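You operate a simulated robot arm through the tools that you are given. There is no shell and no other tool. Be economical: measure what you need, move in short steps, check, and stop when the job is done.

Carry out the task below with a simulated robot arm. There is one attempt and no reset: what you move stays moved.

JOB
Put things in order on the trial bench top. At the end: the blue-band pipe stub stands on top of the red blind stop; the blue packer stands on top of the orange canister; the green marker (marked "3") stands on top of the white paint can; the grey-cap knob is on the black cover plate; whatever was shut is shut again. Leave all else as you found it, and nothing knocked over.

It is judged by the outcome, as a careful person would: the job done as asked, and still so three seconds after it is handed in. It fails if anything else is knocked over, pushed out of place, dropped, spilled or broken. Lids that push on must go on centred and level and be pressed home; caps that screw on are set level and turned clockwise until they are tight.

ROBOT AND FRAMES
A 7-joint arm with a two-finger parallel gripper, fixed in place. Base frame: the origin is at the foot of the arm, x ahead of it, y to its left, z up; the work surface is at about z = 0. Readings come in mm, degrees, newtons and seconds.
With the tool pointing down near the work surface it reaches from about 240 to 620 mm from the base axis. Its first joint turns from -66.0 to 66.0 degrees. Payload 2.6 kg.
Tool frame: the origin (TCP) lies between the finger pads and is the grasp point; the fingertips stand 30 mm ahead of it; z points along the fingers, y is the line along which they close. Largest opening 94 mm; finger width 28, thickness 10; the body of the gripper, 50 by 96 mm, starts 55 mm behind the TCP.
Orientation is told as [roll, pitch, yaw] about the base's x, y, z axes, in that order, counted from this pose: with the fingers straight down and closing along the base's y, the tool's x points along the base's -x, its y along +y and its z along -z.

CONTROLS
- The arm moves only by the tool jog_arm. Its argument "commands" is a list of rows, each a list of 3 entries, a list of its own where there are three numbers: the shift along the tool's x, y, z in units of 25 mm (1.0 is 25 mm), then the turn, a rotation vector about the tool's x, y, z in units of 8 degrees (1.0 is 8 degrees), then the opening, from 0 (shut) to 1 (fully open). In form: [[[tx, ty, tz], [wx, wy, wz], gripper], ...]. A call has 1 to 20 rows; each row shifts and turns the commanded pose from where the row before left it, along the tool's axes as they then stand. A call with a number of a shift or a turn outside -1 to 1 is refused whole. Rows are played at 5 a second. More than 50 mm and 8.6 degrees between two rows, or a gripper value outside its range, and nothing of the call is played. A pose out of reach is approached as far as the arm can. The call stops where the force on the tool passes 40 N (or 10 N more than at its start, if that is more) or the arm is blocked; 0.2 s more then pass. Each finger travels about 72 mm/s and halts on what it meets, pressing with about 30 N; the grip force reading is that of the motor and also rises with nothing between the fingers. The clock runs only during rows and for 0.2 s after the last one: add rows that do not move to give the fingers time. It gives the time, the measured TCP pose, the force on the tool (base axes), the opening and the grip force at its end, in the units of the frame above (readings bear some noise).
- Cameras (640 x 400 px; columns grow to the right, rows downward): "scene" is fixed at [33.9, 431.8, 558]; the picture's right is [-0.80, -0.60, 0.00], its down [-0.37, 0.49, -0.79] and it looks along [0.47, -0.63, -0.61] (base axes); focal length 214 px, centre (320, 200). "wrist" rides on the gripper at [-37, 0, -58] in the tool frame; the picture's right is [0.00, -1.00, 0.00], its down [0.97, 0.00, -0.24] and it looks along [0.24, 0.00, 0.97] (tool axes); focal length 218 px, centre (320, 200).
- get_image(camera): a new picture of that camera. It takes no simulated time.
- pixel_to_xyz(camera, pixels): there is no depth. For up to 12 entries [column, row, z] of the newest picture of that camera ("zoom" is the newest enlarged one), the place [x, y] in the base frame at which the ray of that pixel passes the height z, good to about 2 mm. It takes no simulated time.
- zoom(camera, box): a new picture of the part [left, top, right, bottom] of that camera's present view, enlarged. It takes no simulated time.
- hand_in(): hands the job in; it is judged then, once.

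Keep the steps short. Do not move on a guess: measure, check each grasp and each placing, and mend mistakes. In all there are 80 turns and 54 pictures (those below and enlarged ones count). Leave the gripper open and the arm clear of the work at the hand-in unless told otherwise, and finish with a single line.

The tools are called as name(argument=value, ...) on one line, values as JSON. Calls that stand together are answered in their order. jog_arm: Moves the arm, as the interface text tells. Its arguments: {"type":"object","properties":{"commands":{"type":"array","items":{"type":"array"}}},"required":["commands"]} The other tools are called the same way: get_image (camera) takes a picture; pixel_to_xyz (camera, pixels) gives the place at which the rays of pixels pass given heights; zoom (camera, box) takes an enlarged picture of a part of a camera's view; hand_in () hands the job in.

At the start:

```text
clock: 0.0
position: [267.0, 267.9, 402.1]
tool_rot: [0.0, 0.0, 0.0]
contact_force: [0.7, 0.0, 0.0]
grip_width: 94.1
finger_force: 0.1
```

scene: 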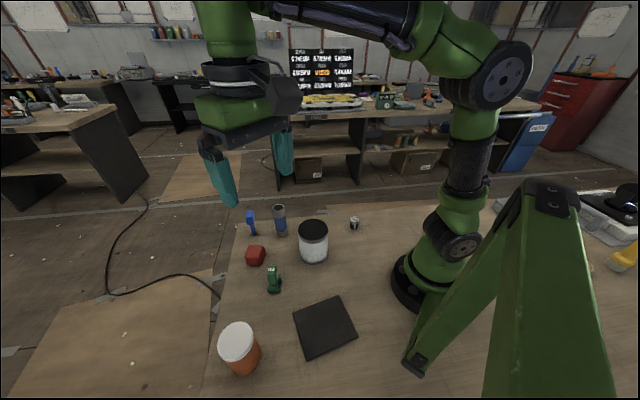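
wrist: 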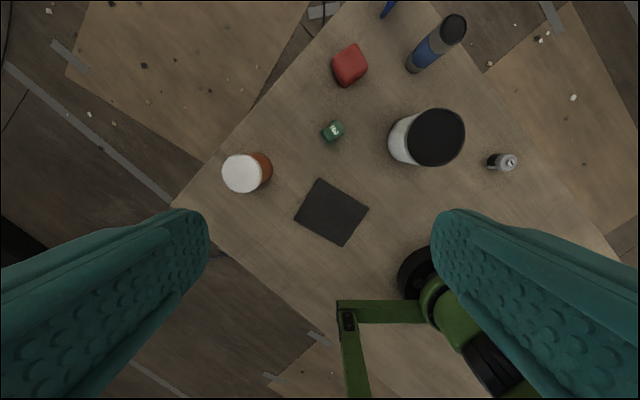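

I see the items grouped in the scene picture at columns 210-370, rows 200-380. I'll enlarge two parts to identify them.

zoom(camera="scene", box=[230, 195, 380, 290])

zoom(camera="scene", box=[200, 260, 380, 390])

zoom(camera="wrist", box=[200, 0, 540, 250])

```text
4.21 times, centred on (305, 242) of scene
```

zoom: 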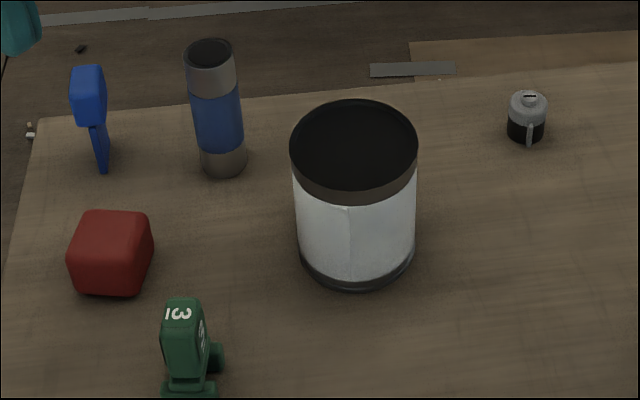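

```text
3.08 times, centred on (290, 325) of scene
```

zoom: 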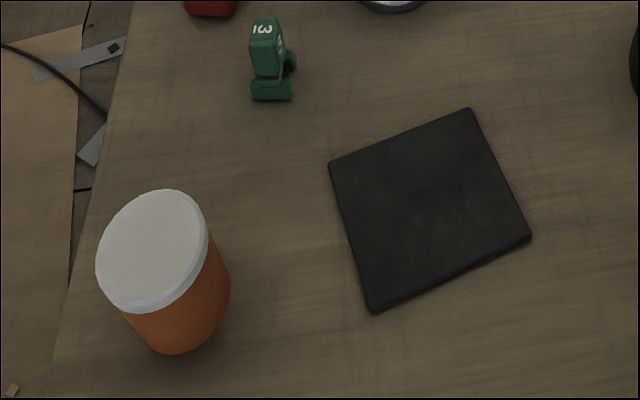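

```text
1.60 times, centred on (370, 125) of wrist
```

zoom: 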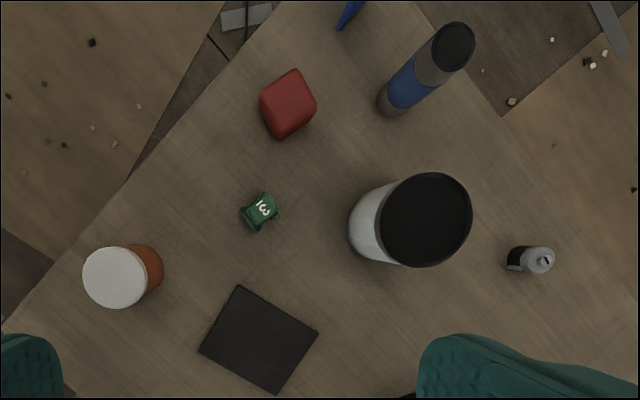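

I'll place the things roughly: base and top points from the scene picture, tops from the wrist zoom.

pixel_to_xyz(camera="scene", pixels=[[282.2, 233.5, 0], [313.8, 255, 0], [354.2, 226, 0], [252.7, 234.5, 0], [274, 290, 0], [255, 262, 0], [245, 362, 0], [293.2, 313, 5], [338.7, 295.1, 5], [358.5, 337.3, 5], [306.9, 361.7, 5]])

pixel_to_xyz(camera="zoom", pixels=[[456, 45, 100], [426, 219, 110], [540, 260, 40], [262, 208, 50], [288, 100, 40], [114, 277, 80], [240, 286, 5], [318, 334, 5], [278, 393, 5], [199, 350, 5], [345, 28, 0], [388, 106, 0]])

```text
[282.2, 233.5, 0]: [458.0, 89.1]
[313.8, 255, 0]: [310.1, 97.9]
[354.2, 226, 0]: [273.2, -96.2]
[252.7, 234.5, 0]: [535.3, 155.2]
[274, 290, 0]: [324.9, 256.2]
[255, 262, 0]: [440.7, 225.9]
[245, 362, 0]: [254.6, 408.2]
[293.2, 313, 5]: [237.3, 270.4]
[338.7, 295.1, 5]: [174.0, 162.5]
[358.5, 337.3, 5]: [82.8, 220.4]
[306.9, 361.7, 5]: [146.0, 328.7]
```

```text
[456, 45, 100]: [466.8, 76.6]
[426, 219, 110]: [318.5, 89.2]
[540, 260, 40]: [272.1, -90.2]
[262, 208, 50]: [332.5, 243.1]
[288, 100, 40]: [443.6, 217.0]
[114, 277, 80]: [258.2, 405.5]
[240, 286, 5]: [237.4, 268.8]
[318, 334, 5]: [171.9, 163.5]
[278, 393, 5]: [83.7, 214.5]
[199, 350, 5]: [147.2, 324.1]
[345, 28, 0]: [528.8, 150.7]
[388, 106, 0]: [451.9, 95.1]
```

Now I'll find heights by matching the top-point rays of the scene camera against the wrist camera's.

pixel_to_xyz(camera="scene", pixels=[[278.6, 207.3, 80], [278.6, 207.3, 120], [312.8, 231.1, 80], [312.8, 231.1, 120], [235.8, 340.3, 60], [235.8, 340.3, 100], [250, 212.5, 50], [250, 212.5, 90], [271.5, 269, 50], [255.5, 248, 40], [354.8, 218.5, 30]])

pixel_to_xyz(camera="zoom", pixels=[[456, 45, 80], [456, 45, 120], [426, 219, 80], [426, 219, 120], [114, 277, 60], [114, 277, 100], [262, 208, 40], [262, 208, 60], [288, 100, 30], [288, 100, 50], [543, 261, 20], [543, 261, 40]])

```text
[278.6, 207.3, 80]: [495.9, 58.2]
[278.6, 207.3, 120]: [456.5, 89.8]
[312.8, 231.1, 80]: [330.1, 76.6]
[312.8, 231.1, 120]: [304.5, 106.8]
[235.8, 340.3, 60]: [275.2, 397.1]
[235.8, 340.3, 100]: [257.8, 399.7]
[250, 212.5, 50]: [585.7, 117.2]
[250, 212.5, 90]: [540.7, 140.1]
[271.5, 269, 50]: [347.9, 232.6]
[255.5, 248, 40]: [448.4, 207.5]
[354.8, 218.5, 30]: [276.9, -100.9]
```

```text
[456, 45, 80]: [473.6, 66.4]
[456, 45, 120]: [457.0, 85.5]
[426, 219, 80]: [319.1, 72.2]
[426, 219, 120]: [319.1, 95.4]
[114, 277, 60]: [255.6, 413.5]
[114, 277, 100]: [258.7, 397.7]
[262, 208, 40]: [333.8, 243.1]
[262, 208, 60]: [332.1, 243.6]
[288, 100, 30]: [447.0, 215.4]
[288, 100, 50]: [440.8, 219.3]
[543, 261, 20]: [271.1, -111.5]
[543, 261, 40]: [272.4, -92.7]
```

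Estimates: stub (457,88) about 118 tall, can (319,88) about 105, canister (258,400) about 98, packer (535,150) about 95, marker (332,243) about 60, red block (441,218) about 45, knob (272,-94) about 38. I'll move high over the packer, stub and block area for a closer look.

jog_arm(commands=[[[-0.99, -0.56, 0.41], [0, 0, 0], 1], [[-0.99, -0.56, 0.41], [0, 0, 0], 1], [[-0.99, -0.56, 0.41], [0, 0, 0], 1], [[-0.99, -0.56, 0.41], [0, 0, 0], 1], [[-0.99, -0.56, 0.41], [0, 0, 0], 1], [[-0.99, -0.56, 0.41], [0, 0, 0], 1], [[-0.99, -0.56, 0.41], [0, 0, 0], 1], [[0, 0, 0], [0, 0, 0], 1], [[0, 0, 0], [0, 0, 0], 1]])

get_image(camera="wrist")

```text
clock: 2.0
position: [439.9, 171.7, 332.1]
tool_rot: [-0.1, 0.0, 0.0]
contact_force: [0.0, 0.3, 0.1]
grip_width: 93.9
finger_force: 0.1
```

```text
48 pictures are left
```

wrist: 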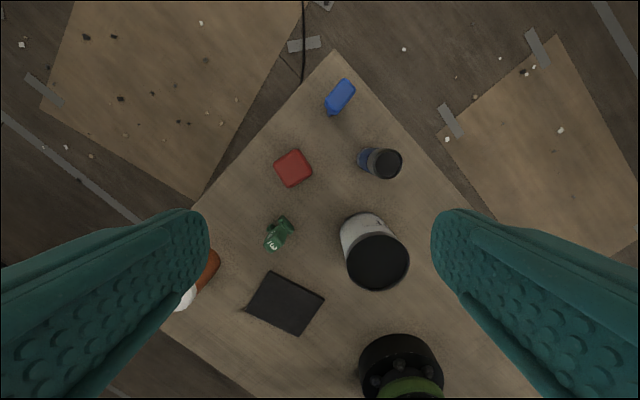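

zoom(camera="wrist", box=[250, 60, 430, 200])

zoom(camera="wrist", box=[240, 190, 430, 300])

zoom(camera="scene", box=[235, 200, 295, 240])

```text
2.86 times, centred on (340, 130) of wrist
```

zoom: 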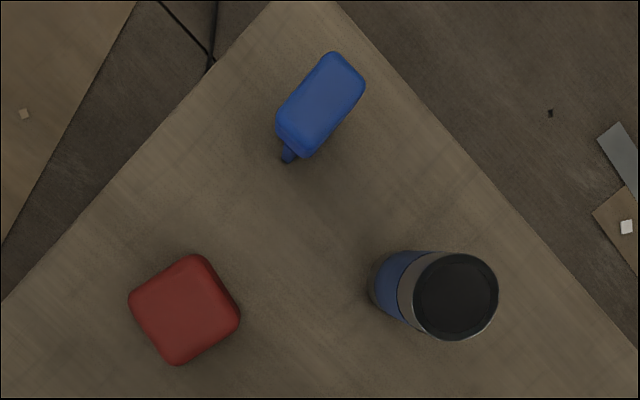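

```text
3.37 times, centred on (335, 245) of wrist
```

zoom: 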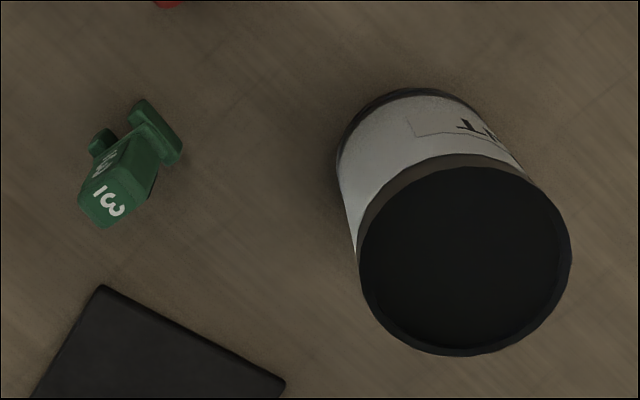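

```text
10.00 times, centred on (265, 220) of scene
```

zoom: 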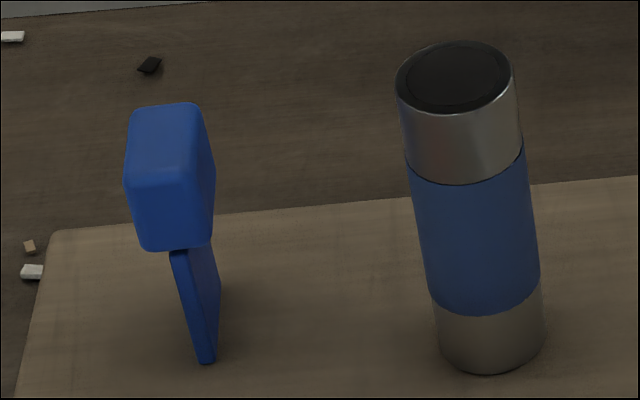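

The packer is a T: a block head about 50 by 26 on a thin plate stem. The long axis of its head runs near -30° in base axes. I'll go above it and look from nearer.

jog_arm(commands=[[[-0.613, -0.147, 0.75], [0, 0, 0], 1], [[-0.613, -0.147, 0.75], [0, 0, 0], 1], [[-0.613, -0.147, 0.75], [0, 0, 0], 1], [[-0.613, -0.147, 0.75], [0, 0, 0], 1], [[-0.613, -0.147, 0.75], [0, 0, 0], 1], [[-0.613, -0.147, 0.75], [0, 0, 0], 1], [[0, 0, 0], [0, 0, 0.94], 1], [[0, 0, 0], [0, 0, 0.94], 1], [[0, 0, 0], [0, 0, 0.94], 1], [[0, 0, 0], [0, 0, 0.93], 1], [[0, 0, 0], [0, 0, 0], 1], [[0, 0, 0], [0, 0, 0], 1]])

get_image(camera="wrist")

```text
clock: 4.6
position: [531.4, 149.1, 217.9]
tool_rot: [-0.1, 0.0, -30.2]
contact_force: [1.0, 0.1, 0.4]
grip_width: 94.0
finger_force: 0.1
```

```text
44 pictures are left
```

wrist: 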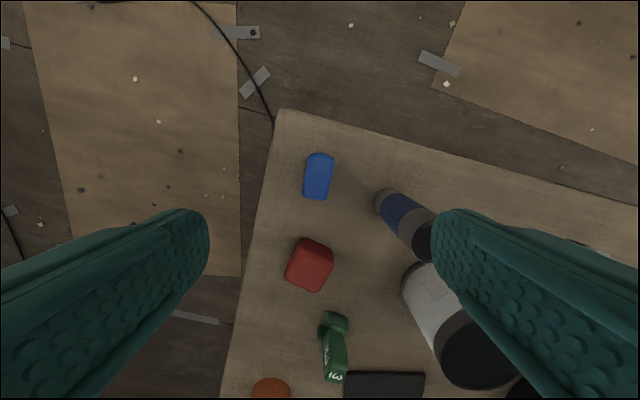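

The head shows at about (318,176), slightly askew. I'll enlarge it to measure its corners.

zoom(camera="wrist", box=[280, 140, 360, 210])

```text
5.71 times, centred on (320, 175) of wrist
```

zoom: 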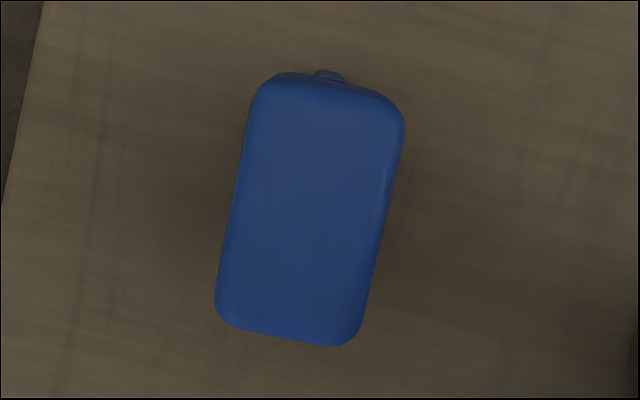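

The head is turned about 11° clockwise from the tool. I'll get its centre at z≈90.

pixel_to_xyz(camera="zoom", pixels=[[311, 210, 95], [311, 210, 85], [265, 85, 95], [404, 115, 95], [358, 340, 95], [218, 310, 95], [328, 72, 0], [328, 72, 60]])

pixel_to_xyz(camera="scene", pixels=[[248, 224.5, 60], [255, 224.5, 60], [255.5, 235.8, 0], [256.8, 235.5, 0], [257, 230, 0]])

```text
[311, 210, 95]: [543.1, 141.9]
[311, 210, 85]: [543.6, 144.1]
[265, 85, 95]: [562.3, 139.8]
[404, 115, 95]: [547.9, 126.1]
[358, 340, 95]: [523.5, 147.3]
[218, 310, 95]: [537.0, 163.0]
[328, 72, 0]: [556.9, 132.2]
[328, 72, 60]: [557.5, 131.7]
```

```text
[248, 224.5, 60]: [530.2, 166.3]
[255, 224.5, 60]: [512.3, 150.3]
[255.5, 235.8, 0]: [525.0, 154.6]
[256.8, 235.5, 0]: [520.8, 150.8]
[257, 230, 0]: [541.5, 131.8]
```

Head centre is about (543,143), top near z 88, so I'll grip at z≈70. First I'll rotate by 11°, centre over it and come down to z≈125 to check.

jog_arm(commands=[[[0, 0, 0], [0, 0, 0.69], 1], [[0, 0, 0], [0, 0, 0.69], 1], [[-0.52, 0.136, 0], [0, 0, 0], 1], [[0, 0, 0.93], [0, 0, 0], 1], [[0, 0, 0.93], [0, 0, 0], 1], [[0, 0, 0.93], [0, 0, 0], 1], [[0, 0, 0.93], [0, 0, 0], 1], [[0, 0, 0], [0, 0, 0], 1], [[0, 0, 0], [0, 0, 0], 1]])

get_image(camera="wrist")

```text
clock: 6.6
position: [544.3, 141.8, 125.7]
tool_rot: [0.0, 0.0, -41.0]
contact_force: [-1.2, -0.3, 0.1]
grip_width: 94.0
finger_force: 0.1
```

```text
42 pictures are left
```

wrist: 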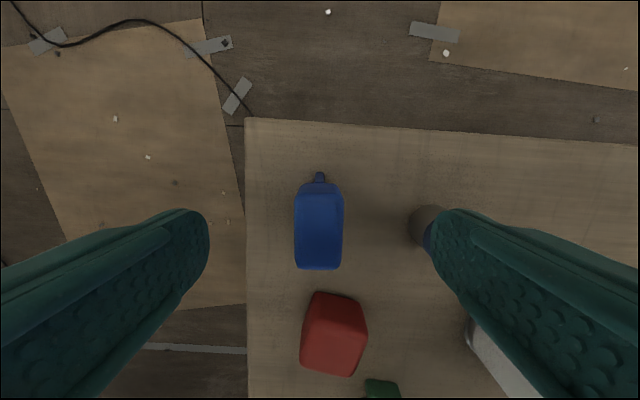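

It's aligned with the fingers. I'll check the head centre along its long axis.

pixel_to_xyz(camera="wrist", pixels=[[319, 190, 85], [319, 268, 88], [319, 229, 88], [319, 175, 0], [319, 175, 40]])

```text
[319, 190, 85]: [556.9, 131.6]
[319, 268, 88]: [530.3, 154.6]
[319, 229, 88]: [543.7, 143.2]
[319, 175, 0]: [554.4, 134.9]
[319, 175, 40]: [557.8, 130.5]
```

The centre matches the TCP within 2 mm. I'll descend to z≈70 and close gently.

jog_arm(commands=[[[0, 0, 0.75], [0, 0, 0], 1], [[0, 0, 0.75], [0, 0, 0], 1], [[0, 0, 0.73], [0, 0, 0], 1], [[0, 0, 0], [0, 0, 0], 1], [[0, 0, 0], [0, 0, 0], 0.5], [[0, 0, 0], [0, 0, 0], 0.3], [[0, 0, 0], [0, 0, 0], 0.1], [[0, 0, 0], [0, 0, 0], 0.1], [[0, 0, 0], [0, 0, 0], 0.1], [[0, 0, 0], [0, 0, 0], 0.1]])

zoom(camera="scene", box=[220, 180, 310, 250])

```text
clock: 8.8
position: [543.3, 140.8, 69.8]
tool_rot: [0.0, 0.0, -41.1]
contact_force: [-0.4, -0.3, 0.6]
grip_width: 27.3
finger_force: 30.2
```

```text
5.71 times, centred on (265, 215) of scene
```

zoom: 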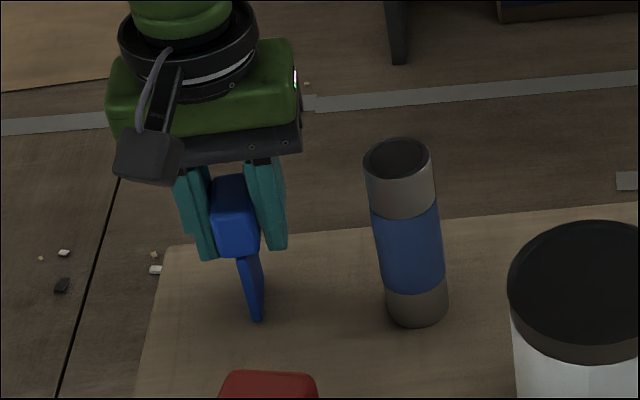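

The grip holds (27 mm, 30 N) and the stem still stands at TCP z 69.8. I'll lift 170 mm, checking that it comes along.

jog_arm(commands=[[[0, 0, -0.4], [0, 0, 0], 0.1], [[0, 0, -0.9], [0, 0, 0], 0.1], [[0, 0, -0.9], [0, 0, 0], 0.1], [[0, 0, -0.9], [0, 0, 0], 0.1], [[0, 0, -0.9], [0, 0, 0], 0.1], [[0, 0, -0.9], [0, 0, 0], 0.1], [[0, 0, -0.9], [0, 0, 0], 0.1], [[0, 0, -0.9], [0, 0, 0], 0.1], [[0, 0, 0], [0, 0, -0.855], 0.1], [[0, 0, 0], [0, 0, -0.855], 0.1], [[0, 0, 0], [0, 0, -0.855], 0.1], [[0, 0, 0], [0, 0, -0.855], 0.1], [[0, 0, 0], [0, 0, -0.855], 0.1], [[0, 0, 0], [0, 0, -0.855], 0.1], [[0, 0, 0], [0, 0, 0], 0.1], [[0, 0, 0], [0, 0, 0], 0.1]])

get_image(camera="scene")

```text
clock: 12.2
position: [543.0, 140.8, 238.7]
tool_rot: [0.0, -0.1, 0.0]
contact_force: [-0.5, -0.8, -0.8]
grip_width: 27.6
finger_force: 30.2
```

```text
40 pictures are left
```

scene: 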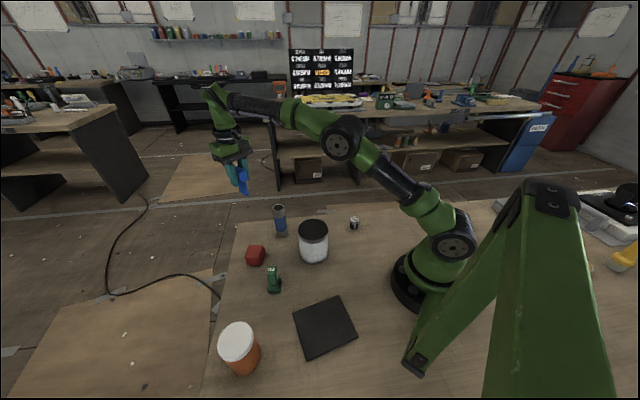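

The packer is held upright. I'll carry it at z≈239 to near the canister, stopping short at about (200,370) to measure the canister top with the wrist camera.

jog_arm(commands=[[[0.915, 0.611, 0], [0, 0, 0], 0.1], [[0.915, 0.611, 0], [0, 0, 0], 0.1], [[0.915, 0.611, 0], [0, 0, 0], 0.1], [[0.915, 0.611, 0], [0, 0, 0], 0.1], [[0.915, 0.611, 0], [0, 0, 0], 0.1], [[0.915, 0.611, 0], [0, 0, 0], 0.1], [[0.915, 0.611, 0], [0, 0, 0], 0.1], [[0.915, 0.611, 0], [0, 0, 0], 0.1], [[0.915, 0.611, 0], [0, 0, 0], 0.1], [[0.915, 0.611, 0], [0, 0, 0], 0.1], [[0.915, 0.611, 0], [0, 0, 0], 0.1], [[0.915, 0.611, 0], [0, 0, 0], 0.1], [[0.915, 0.611, 0], [0, 0, 0], 0.1], [[0.915, 0.611, 0], [0, 0, 0], 0.1], [[0.915, 0.611, 0], [0, 0, 0], 0.1], [[0, 0, 0], [0, 0, 0], 0.1], [[0, 0, 0], [0, 0, 0], 0.1]])

get_image(camera="wrist")

```text
clock: 15.8
position: [199.6, 371.7, 237.4]
tool_rot: [0.0, 0.1, 0.0]
contact_force: [0.0, 0.2, -0.6]
grip_width: 27.8
finger_force: 29.8
```

```text
39 pictures are left
```

wrist: 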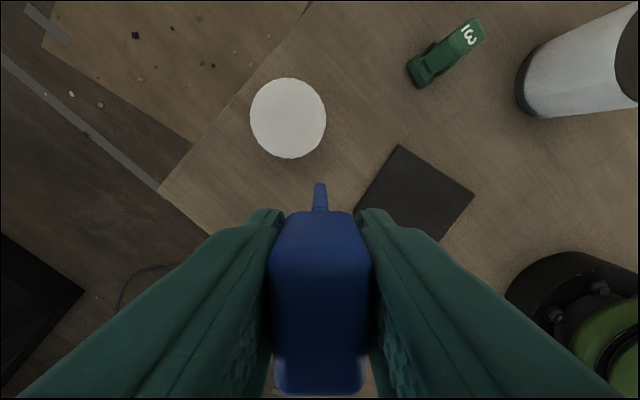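

The white top spans columns 250-326, rows 77-158. I'll get its place at candidate heights.

pixel_to_xyz(camera="wrist", pixels=[[288, 117.5, 90], [288, 117.5, 100], [250, 117.5, 95], [326, 117.5, 95], [288, 77, 95], [288, 158, 95]])

pixel_to_xyz(camera="scene", pixels=[[237, 340.8, 80], [237, 340.8, 90], [237, 340.8, 100], [237, 340.8, 110]])

zoom(camera="scene", box=[180, 300, 310, 390])

```text
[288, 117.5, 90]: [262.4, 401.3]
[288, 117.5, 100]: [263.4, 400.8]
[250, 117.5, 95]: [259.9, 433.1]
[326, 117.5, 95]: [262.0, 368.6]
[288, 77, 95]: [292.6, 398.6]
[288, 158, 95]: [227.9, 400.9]
```

```text
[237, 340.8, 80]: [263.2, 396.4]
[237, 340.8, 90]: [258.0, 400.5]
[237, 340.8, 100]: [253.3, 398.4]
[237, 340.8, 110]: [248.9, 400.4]
```

```text
4.44 times, centred on (245, 345) of scene
```

zoom: 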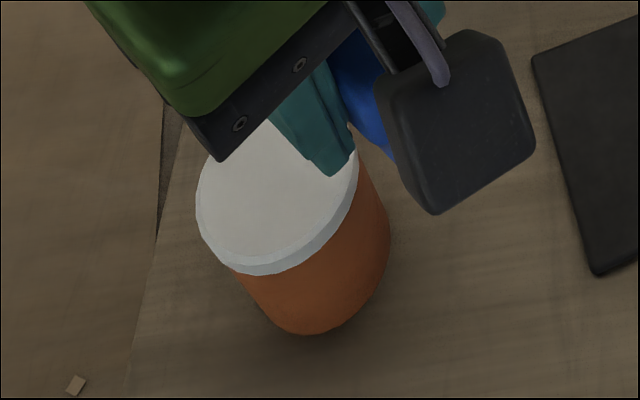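

Top centre is about (260.5,400.5), diameter 64, height about 90. I'll go over it and lower to TCP z≈172, which puts the stem foot at about 102.

jog_arm(commands=[[[-0.81, 0.385, 0], [0, 0, 0], 0.1], [[-0.81, 0.385, 0], [0, 0, 0], 0.1], [[-0.82, 0.385, 0], [0, 0, 0], 0.1], [[0, 0, 0], [0, 0, 0], 0.1], [[0, 0, 0.88], [0, 0, 0], 0.1], [[0, 0, 0.88], [0, 0, 0], 0.1], [[0, 0, 0.85], [0, 0, 0], 0.1], [[0, 0, 0], [0, 0, 0], 0.1], [[0, 0, 0], [0, 0, 0], 0.1]])

get_image(camera="wrist")

zoom(camera="scene", box=[180, 260, 310, 390])

```text
clock: 17.8
position: [261.1, 401.2, 173.1]
tool_rot: [0.0, -0.1, -0.1]
contact_force: [0.1, 0.2, -0.6]
grip_width: 27.6
finger_force: 30.2
```

```text
37 pictures are left
```

wrist: 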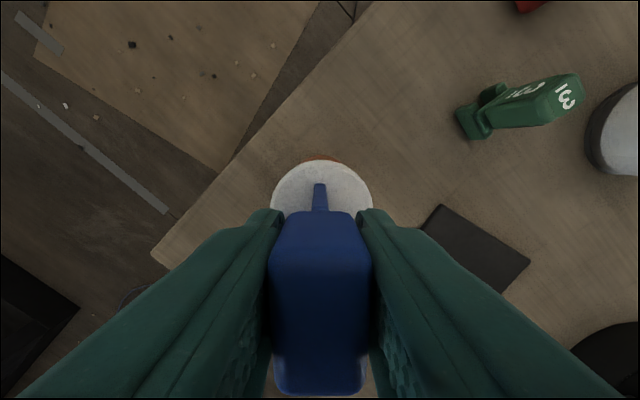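

```text
3.08 times, centred on (245, 325) of scene
```

zoom: 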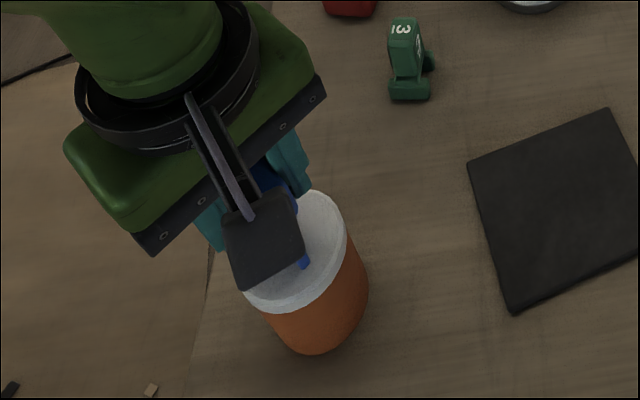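

Laterally centred: lid columns 271-373, stem at 320. I'll lower in 1.5 mm rows and watch the force.

jog_arm(commands=[[[0, 0, 0.08], [0, 0, 0], 0.1], [[0, 0, 0.08], [0, 0, 0], 0.1], [[0, 0, 0.08], [0, 0, 0], 0.1], [[0, 0, 0.08], [0, 0, 0], 0.1], [[0, 0, 0], [0, 0, 0], 0.1]])

pixel_to_xyz(camera="wrist", pixels=[[320, 160, 92], [320, 183, 100], [271, 200, 92], [373, 200, 92]])

```text
clock: 19.0
position: [262.1, 400.3, 166.0]
tool_rot: [0.2, -0.1, 0.0]
contact_force: [2.4, -0.9, 22.3]
grip_width: 27.5
finger_force: 30.0
```

```text
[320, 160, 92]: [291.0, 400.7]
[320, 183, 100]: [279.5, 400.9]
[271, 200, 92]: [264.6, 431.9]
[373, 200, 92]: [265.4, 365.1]
```

Contact: 22 N at TCP z 166, so the top is at about 96. I'll ease up slightly and open slowly.

jog_arm(commands=[[[0, 0, -0.025], [0, 0, 0], 0.1], [[0, 0, 0], [0, 0, 0], 0.28], [[0, 0, 0], [0, 0, 0], 0.31], [[0, 0, 0], [0, 0, 0], 0.34], [[0, 0, 0], [0, 0, 0], 0.4], [[0, 0, 0], [0, 0, 0], 0.5], [[0, 0, 0], [0, 0, 0], 0.6], [[0, 0, 0], [0, 0, 0], 0.6]])

get_image(camera="wrist")

```text
clock: 20.8
position: [260.7, 400.3, 164.3]
tool_rot: [0.0, 0.0, 0.0]
contact_force: [0.3, 0.7, 0.0]
grip_width: 56.5
finger_force: 0.1
```

```text
35 pictures are left
```

wrist: 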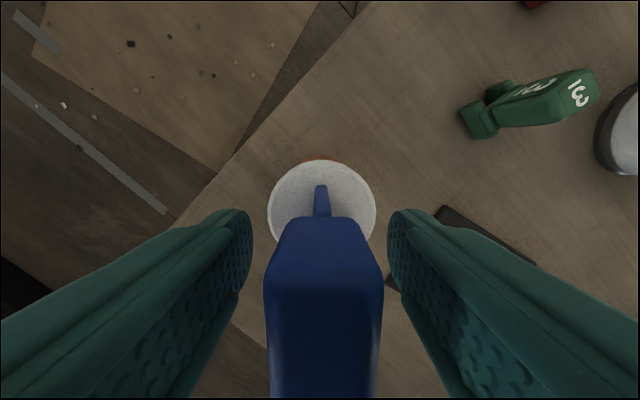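

The packer stands free. I'll open fully, rise straight up and go above the marker.

jog_arm(commands=[[[0, 0, 0], [0, 0, 0], 0.9], [[0, 0, -0.3], [0, 0, 0], 0.9], [[0, 0, -0.9], [0, 0, 0], 0.9], [[0, 0, -0.9], [0, 0, 0], 0.9], [[0, 0, -0.9], [0, 0, 0], 0.9], [[0, 0, -0.9], [0, 0, 0], 0.9], [[0, 0, -0.9], [0, 0, 0], 0.9], [[0, 0, -0.9], [0, 0, 0], 0.9], [[-0.4, -0.9, 0], [0, 0, 0], 0.9], [[-0.4, -0.9, 0], [0, 0, 0], 0.9], [[-0.4, -0.9, 0], [0, 0, 0], 0.9], [[-0.4, -0.9, 0], [0, 0, 0], 0.9], [[-0.4, -0.9, 0.5], [0, 0, 0], 0.9], [[-0.4, -0.9, 0.8], [0, 0, 0], 0.9], [[-0.4, -0.9, 0.8], [0, 0, 0], 0.9], [[0, 0, 0.7], [0, 0, 0], 0.9], [[0, 0, 0], [0, 0, 0], 0.9], [[0, 0, 0], [0, 0, 0], 0.9]])

get_image(camera="wrist")

get_image(camera="scene")

```text
clock: 24.6
position: [331.2, 243.0, 236.3]
tool_rot: [0.1, -0.1, 0.0]
contact_force: [-0.1, 0.7, 0.5]
grip_width: 84.5
finger_force: 0.1
```

```text
34 pictures are left
```

wrist: 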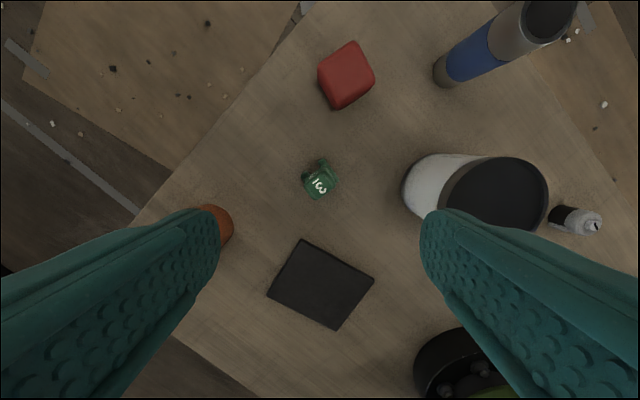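

```text
33 pictures are left
```

scene: 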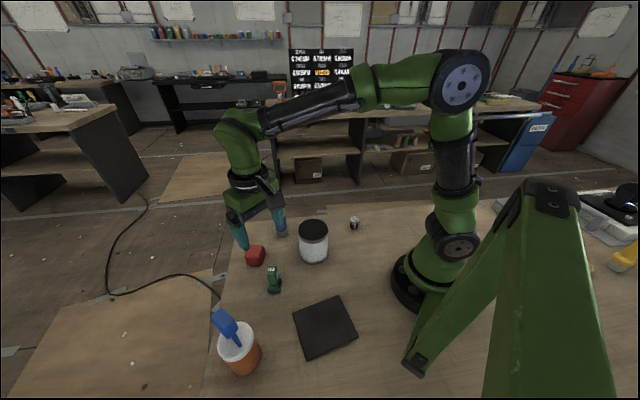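

zoom(camera="scene", box=[190, 295, 290, 385])

zoom(camera="wrist", box=[285, 140, 365, 210])

zoom(camera="scene", box=[250, 255, 300, 300])

```text
4.44 times, centred on (240, 340) of scene
```

zoom: 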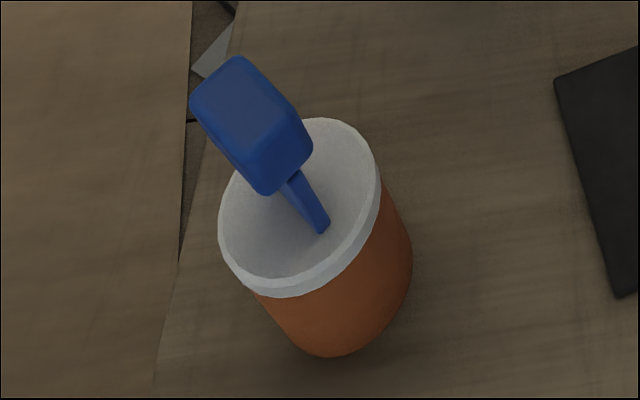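

```text
5.71 times, centred on (325, 175) of wrist
```

zoom: 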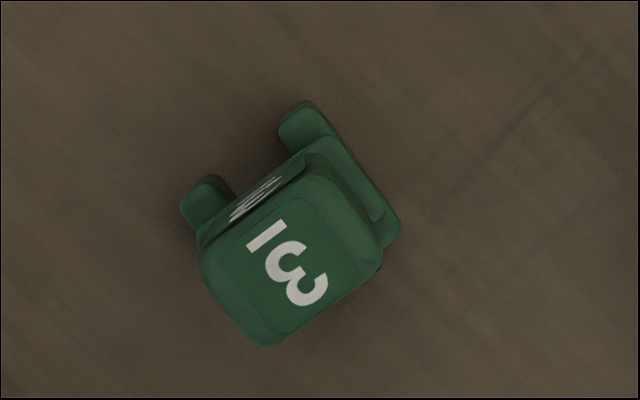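

```text
8.89 times, centred on (275, 278) of scene
```

zoom: 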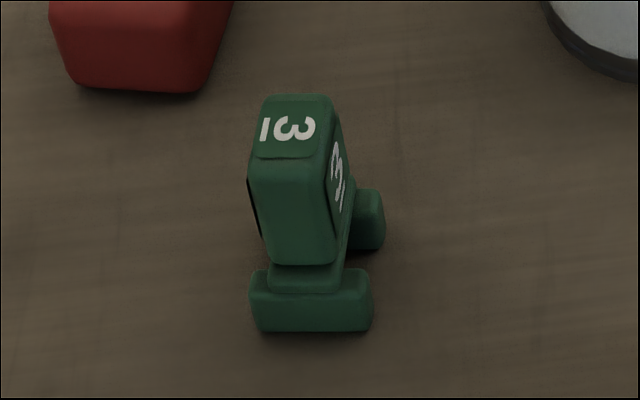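

The packer stands well. For the marker, the head block's smooth side faces lie along a line about 35° up-right in the image, so I'll use yaw +35. I'll get its head centre first.

pixel_to_xyz(camera="wrist", pixels=[[319.5, 185, 55], [319.5, 185, 65]])

jog_arm(commands=[[[0, 0, 0], [0, 0, -0.88], 0.9], [[0, 0, 0], [0, 0, -0.88], 0.9], [[0, 0, 0], [0, 0, -0.88], 0.9], [[0, 0, 0], [0, 0, -0.88], 0.9], [[0, 0, 0.8], [0, 0, -0.86], 0.9], [[0, 0, 0.8], [0, 0, 0], 0.9], [[0, 0, 0.8], [0, 0, 0], 0.9], [[0, 0, 0.8], [0, 0, 0], 0.9], [[0, 0, 0], [0, 0, 0], 0.9], [[0, 0, 0], [0, 0, 0], 0.9]])

get_image(camera="wrist")

```text
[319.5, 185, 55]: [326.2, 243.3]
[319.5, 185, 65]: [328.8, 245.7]
```

```text
clock: 26.8
position: [331.7, 243.9, 157.3]
tool_rot: [-0.1, 0.0, 35.0]
contact_force: [0.4, 0.7, -0.5]
grip_width: 84.6
finger_force: 0.0
```

```text
29 pictures are left
```

wrist: 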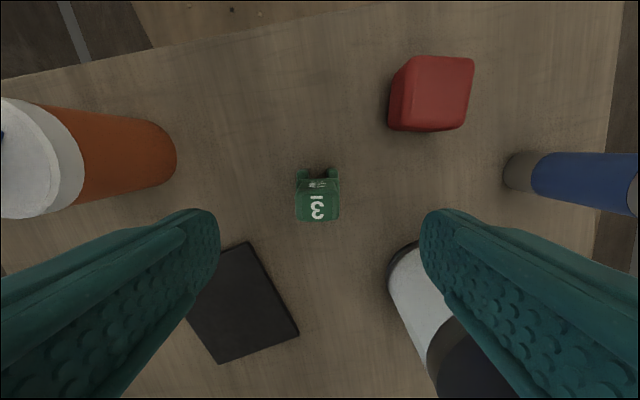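

Well aligned: head columns 295-340, rows 178-221. I'll measure the centre.

pixel_to_xyz(camera="wrist", pixels=[[317.5, 208, 62], [317.5, 221, 62], [317.5, 193, 62], [295, 208, 62], [340, 208, 62]])

zoom(camera="wrist", box=[280, 155, 360, 235])

```text
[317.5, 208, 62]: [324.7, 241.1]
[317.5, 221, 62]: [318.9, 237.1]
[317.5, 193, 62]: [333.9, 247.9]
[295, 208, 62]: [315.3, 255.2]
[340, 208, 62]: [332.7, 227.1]
```

```text
5.00 times, centred on (320, 195) of wrist
```

zoom: 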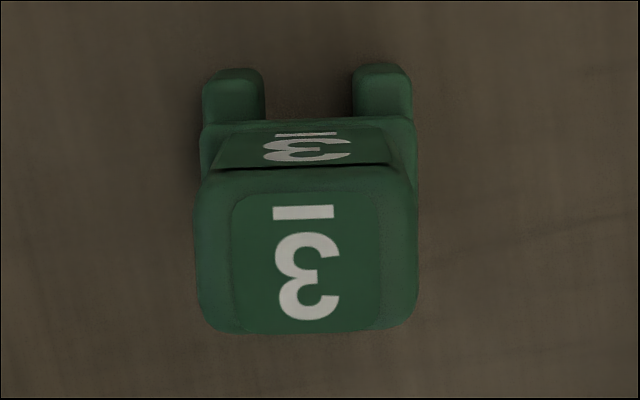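

Head centre is about (326.5,242.5), width ~31. I'll shift there, lower to z≈57 and close.

jog_arm(commands=[[[0.2, 0.07, 0], [0, 0, 0], 0.9], [[0, 0, 0.9], [0, 0, 0], 0.9], [[0, 0, 0.9], [0, 0, 0], 0.9], [[0, 0, 0.9], [0, 0, 0], 0.9], [[0, 0, 0.8], [0, 0, 0], 0.9], [[0, 0, 0.5], [0, 0, 0], 0.9], [[0, 0, 0], [0, 0, 0], 0.9], [[0, 0, 0], [0, 0, 0], 0.5], [[0, 0, 0], [0, 0, 0], 0.3], [[0, 0, 0], [0, 0, 0], 0.1], [[0, 0, 0], [0, 0, 0], 0.1], [[0, 0, 0], [0, 0, 0], 0.1]])

zoom(camera="scene", box=[220, 220, 330, 310])

```text
clock: 29.4
position: [326.4, 241.1, 57.0]
tool_rot: [0.0, 0.0, 35.0]
contact_force: [0.5, 0.2, -0.5]
grip_width: 35.3
finger_force: 30.0
```

```text
4.44 times, centred on (275, 265) of scene
```

zoom: 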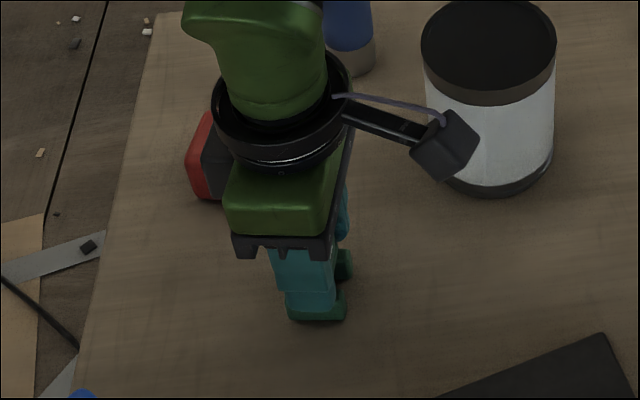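

Gripped at 35 mm, 30 N, with TCP z 57 at rest. I'll lift, return to yaw 0 and go just short of the can to measure its top.

jog_arm(commands=[[[0, 0, -0.4], [0, 0, 0], 0.1], [[0, 0, -0.9], [0, 0, 0], 0.1], [[0, 0, -0.9], [0, 0, 0], 0.1], [[0, 0, -0.9], [0, 0, 0], 0.1], [[0, 0, -0.9], [0, 0, 0], 0.1], [[0, 0, -0.9], [0, 0, 0], 0.1], [[0, 0, -0.9], [0, 0, 0], 0.1], [[0, 0, -0.9], [0, 0, 0], 0.1], [[0, 0, -0.7], [0, 0, 0.88], 0.1], [[0, 0, 0], [0, 0, 0.88], 0.1], [[0, 0, 0], [0, 0, 0.88], 0.1], [[0, 0, 0], [0, 0, 0.88], 0.1], [[0, 0, 0], [0, 0, 0.86], 0.1], [[0.5, -0.95, 0], [0, 0, 0], 0.1], [[0.5, -0.95, 0], [0, 0, 0], 0.1], [[0.5, -0.95, 0], [0, 0, 0], 0.1], [[0.5, -0.95, 0], [0, 0, 0], 0.1], [[0.5, -0.95, 0], [0, 0, 0], 0.1], [[0.54, -0.95, 0], [0, 0, 0], 0.1], [[0, -0.42, 0], [0, 0, 0], 0.1]])

get_image(camera="wrist")

zoom(camera="scene", box=[270, 200, 360, 270])

```text
clock: 33.6
position: [249.7, 88.5, 243.3]
tool_rot: [0.1, 0.0, 0.1]
contact_force: [-0.8, -0.4, 0.3]
grip_width: 35.0
finger_force: 30.2
```

```text
26 pictures are left
```

wrist: 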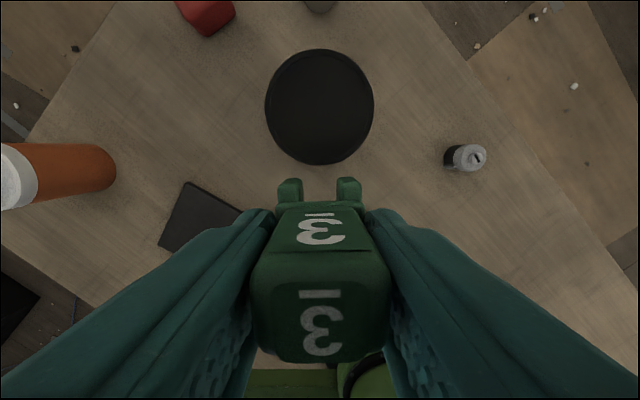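

```text
5.71 times, centred on (315, 235) of scene
```

zoom: 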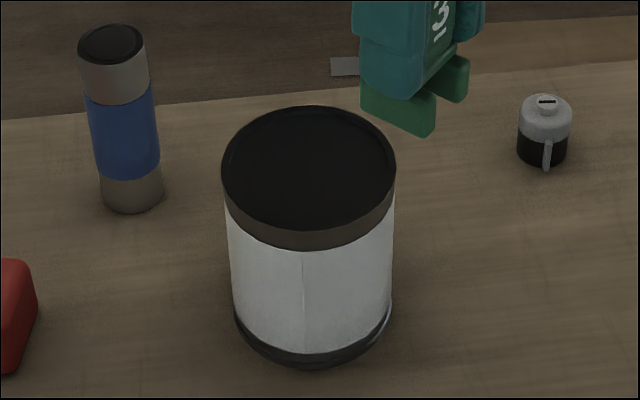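

The can's top is a flat dark lid with a thin rim. In the wrist picture it spans columns 265-374, rows 48-164.

pixel_to_xyz(camera="wrist", pixels=[[319.5, 106, 100], [319.5, 106, 115], [265, 106, 110], [374, 106, 110], [319.5, 48, 110], [319.5, 164, 110], [465, 157, 30], [465, 157, 20]])

pixel_to_xyz(camera="zoom", pixels=[[309, 170, 100], [309, 170, 110], [309, 170, 120]])

```text
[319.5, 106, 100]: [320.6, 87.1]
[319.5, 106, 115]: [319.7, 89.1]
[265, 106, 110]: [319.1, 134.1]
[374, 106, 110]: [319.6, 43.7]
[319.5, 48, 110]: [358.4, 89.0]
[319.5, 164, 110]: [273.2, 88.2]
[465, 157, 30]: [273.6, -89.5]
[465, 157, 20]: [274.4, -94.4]
```

```text
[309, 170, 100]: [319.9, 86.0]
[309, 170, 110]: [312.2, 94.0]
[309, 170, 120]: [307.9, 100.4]
```

Can centre is about (318,88.5), top about z 102. The marker's feet stick out ahead of the head, so I'll put the TCP at x≈311 and lower to z≈168.

jog_arm(commands=[[[-0.82, 0, 0], [0, 0, 0], 0.1], [[-0.82, 0, 0], [0, 0, 0], 0.1], [[-0.82, 0, 0], [0, 0, 0], 0.1], [[0, 0, 0], [0, 0, 0], 0.1], [[0, 0, 0.8], [0, 0, 0], 0.1], [[0, 0, 0.8], [0, 0, 0], 0.1], [[0, 0, 0.7], [0, 0, 0], 0.1], [[0, 0, 0.68], [0, 0, 0], 0.1], [[0, 0, 0], [0, 0, 0], 0.1], [[0, 0, 0], [0, 0, 0], 0.1]])

get_image(camera="wrist")

```text
clock: 35.8
position: [311.8, 87.8, 167.0]
tool_rot: [0.1, 0.0, 0.0]
contact_force: [-0.4, 0.0, 0.7]
grip_width: 34.9
finger_force: 30.0
```

```text
24 pictures are left
```

wrist: 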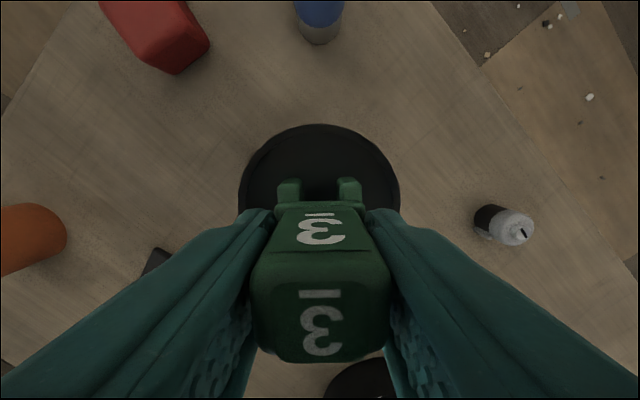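

Centred over the lid. I'll lower by small rows.

jog_arm(commands=[[[0, 0, 0.08], [0, 0, 0], 0.1], [[0, 0, 0.08], [0, 0, 0], 0.1], [[0, 0, 0.08], [0, 0, 0], 0.1], [[0, 0, 0.06], [0, 0, 0], 0.1], [[0, 0, 0], [0, 0, 0], 0.1]])

```text
clock: 37.0
position: [312.5, 88.0, 162.8]
tool_rot: [0.2, -0.3, 0.1]
contact_force: [1.5, -0.5, 29.4]
grip_width: 35.2
finger_force: 29.9
```

Contact at 29 N, so the lid is at about 106. I'll back off 2 mm in command and read the force.

jog_arm(commands=[[[0, 0, -0.06], [0, 0, 0], 0.1], [[0, 0, 0], [0, 0, 0], 0.1]])

```text
clock: 37.6
position: [312.0, 88.4, 161.8]
tool_rot: [0.1, 0.0, 0.0]
contact_force: [5.0, -0.1, 11.5]
grip_width: 35.2
finger_force: 30.1
```

11 N remain. I'll open slowly and look.

jog_arm(commands=[[[0, 0, -0.02], [0, 0, 0], 0.3], [[0, 0, 0], [0, 0, 0], 0.36], [[0, 0, 0], [0, 0, 0], 0.39], [[0, 0, 0], [0, 0, 0], 0.43], [[0, 0, 0], [0, 0, 0], 0.5], [[0, 0, 0], [0, 0, 0], 0.6], [[0, 0, 0], [0, 0, 0], 0.6]])

get_image(camera="wrist")

```text
clock: 39.2
position: [312.9, 88.4, 163.4]
tool_rot: [0.0, 0.1, 0.1]
contact_force: [-0.2, -0.6, -0.7]
grip_width: 56.3
finger_force: 0.1
```

```text
23 pictures are left
```

wrist: 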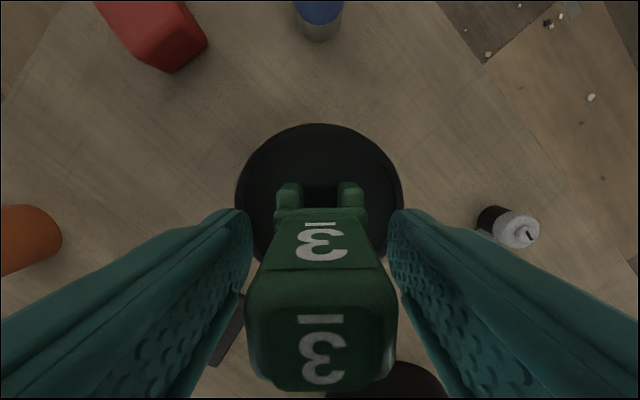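

The marker stands on the can. I'll open, rise and go over the knob at about (273,-93).

jog_arm(commands=[[[0, 0, 0], [0, 0, 0], 0.9], [[0, 0, -0.3], [0, 0, 0], 0.9], [[0, 0, -0.9], [0, 0, 0], 0.9], [[0, 0, -0.9], [0, 0, 0], 0.9], [[0, 0, -0.9], [0, 0, 0], 0.9], [[0, 0, -0.9], [0, 0, 0], 0.9], [[0, 0, -0.9], [0, 0, 0], 0.9], [[0.2, -0.9, 0], [0, 0, 0], 0.9], [[0.2, -0.9, 0], [0, 0, 0], 0.9], [[0.2, -0.9, 0], [0, 0, 0], 0.9], [[0.2, -0.9, 0], [0, 0, 0], 0.9], [[0.2, -0.9, 0], [0, 0, 0], 0.9], [[0.2, -0.9, 0.8], [0, 0, 0], 0.9], [[0.2, -0.9, 0.8], [0, 0, 0], 0.9], [[0.2, -0.94, 0.8], [0, 0, 0], 0.9], [[0, 0, 0.9], [0, 0, 0], 0.9], [[0, 0, 0.9], [0, 0, 0], 0.9], [[0, 0, 0], [0, 0, 0], 0.9], [[0, 0, 0], [0, 0, 0], 0.9]])

get_image(camera="wrist")

zoom(camera="scene", box=[270, 190, 380, 270])

```text
clock: 43.2
position: [272.0, -93.8, 176.8]
tool_rot: [0.0, -0.1, 0.1]
contact_force: [-0.4, -0.1, -0.5]
grip_width: 84.5
finger_force: 0.0
```

```text
22 pictures are left
```

wrist: 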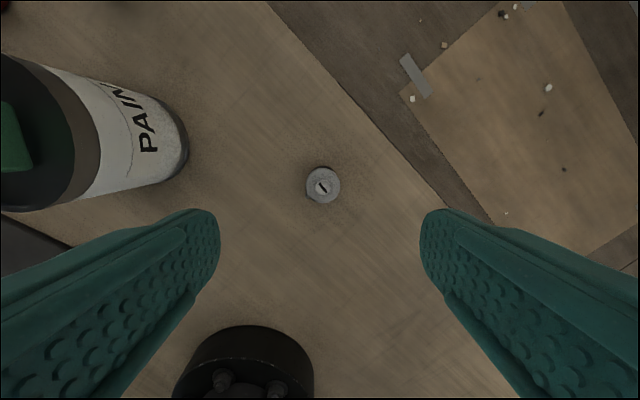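

```text
5.00 times, centred on (325, 230) of scene
```

zoom: 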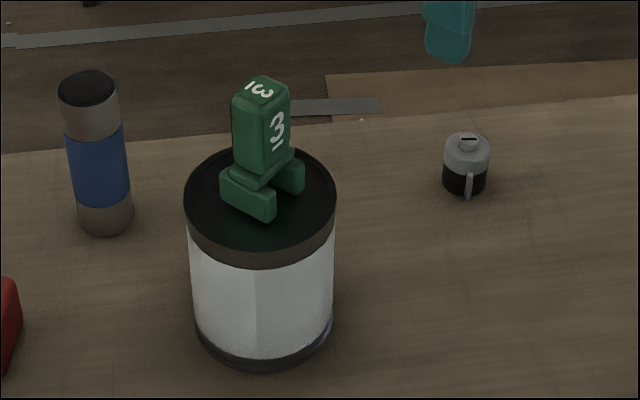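

The marker is fine. I'll enlarge the knob at (322,186).

zoom(camera="wrist", box=[292, 155, 352, 215])

pixel_to_xyz(camera="wrist", pixels=[[322.5, 185.5, 25], [322.5, 185.5, 35], [322.5, 188, 38], [305, 186, 28], [340, 186, 28]])

pixel_to_xyz(camera="scene", pixels=[[354.8, 217, 30], [354.8, 217, 40]])

```text
6.67 times, centred on (322, 185) of wrist
```

zoom: 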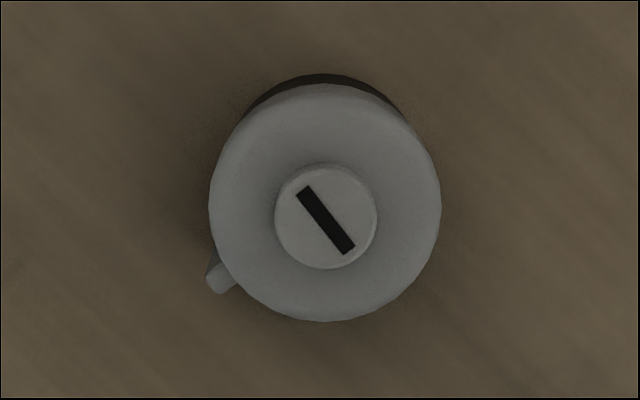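

```text
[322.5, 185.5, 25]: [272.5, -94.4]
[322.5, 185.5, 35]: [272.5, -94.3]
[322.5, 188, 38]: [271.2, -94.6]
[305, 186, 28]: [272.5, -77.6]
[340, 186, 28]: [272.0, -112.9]
```

```text
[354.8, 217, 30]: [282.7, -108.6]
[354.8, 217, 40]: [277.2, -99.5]
```

Knob is about 34 mm across at (272.3,-94.4), with a small clip lower-left. I'll turn to yaw -35 so the fingers miss the clip, then descend to z≈38 and close.

jog_arm(commands=[[[0, 0, 0], [0, 0, 0.88], 0.9], [[0, 0, 0], [0, 0, 0.88], 0.9], [[0, 0, 0], [0, 0, 0.88], 0.9], [[0, 0, 0], [0, 0, 0.88], 0.9], [[0, 0, 0], [0, 0, 0.86], 0.9], [[0, 0, 0.93], [0, 0, 0], 0.9], [[0, 0, 0.93], [0, 0, 0], 0.9], [[0, 0, 0.93], [0, 0, 0], 0.9], [[0, 0, 0.93], [0, 0, 0], 0.9], [[0, 0, 0.93], [0, 0, 0], 0.9], [[0, 0, 0.88], [0, 0, 0], 0.9], [[0, 0, 0], [0, 0, 0], 0.9], [[0, 0, 0], [0, 0, 0], 0.6], [[0, 0, 0], [0, 0, 0], 0.45], [[0, 0, 0], [0, 0, 0], 0.3], [[0, 0, 0], [0, 0, 0], 0.1], [[0, 0, 0], [0, 0, 0], 0.1], [[0, 0, 0], [0, 0, 0], 0.1]])

get_image(camera="wrist")

```text
clock: 47.0
position: [271.7, -92.0, 38.9]
tool_rot: [0.0, 0.0, -35.1]
contact_force: [-0.6, -0.7, -0.4]
grip_width: 31.6
finger_force: 30.2
```

```text
19 pictures are left
```

wrist: 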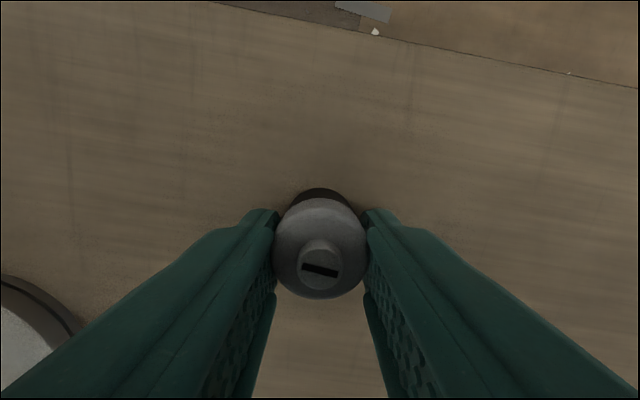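

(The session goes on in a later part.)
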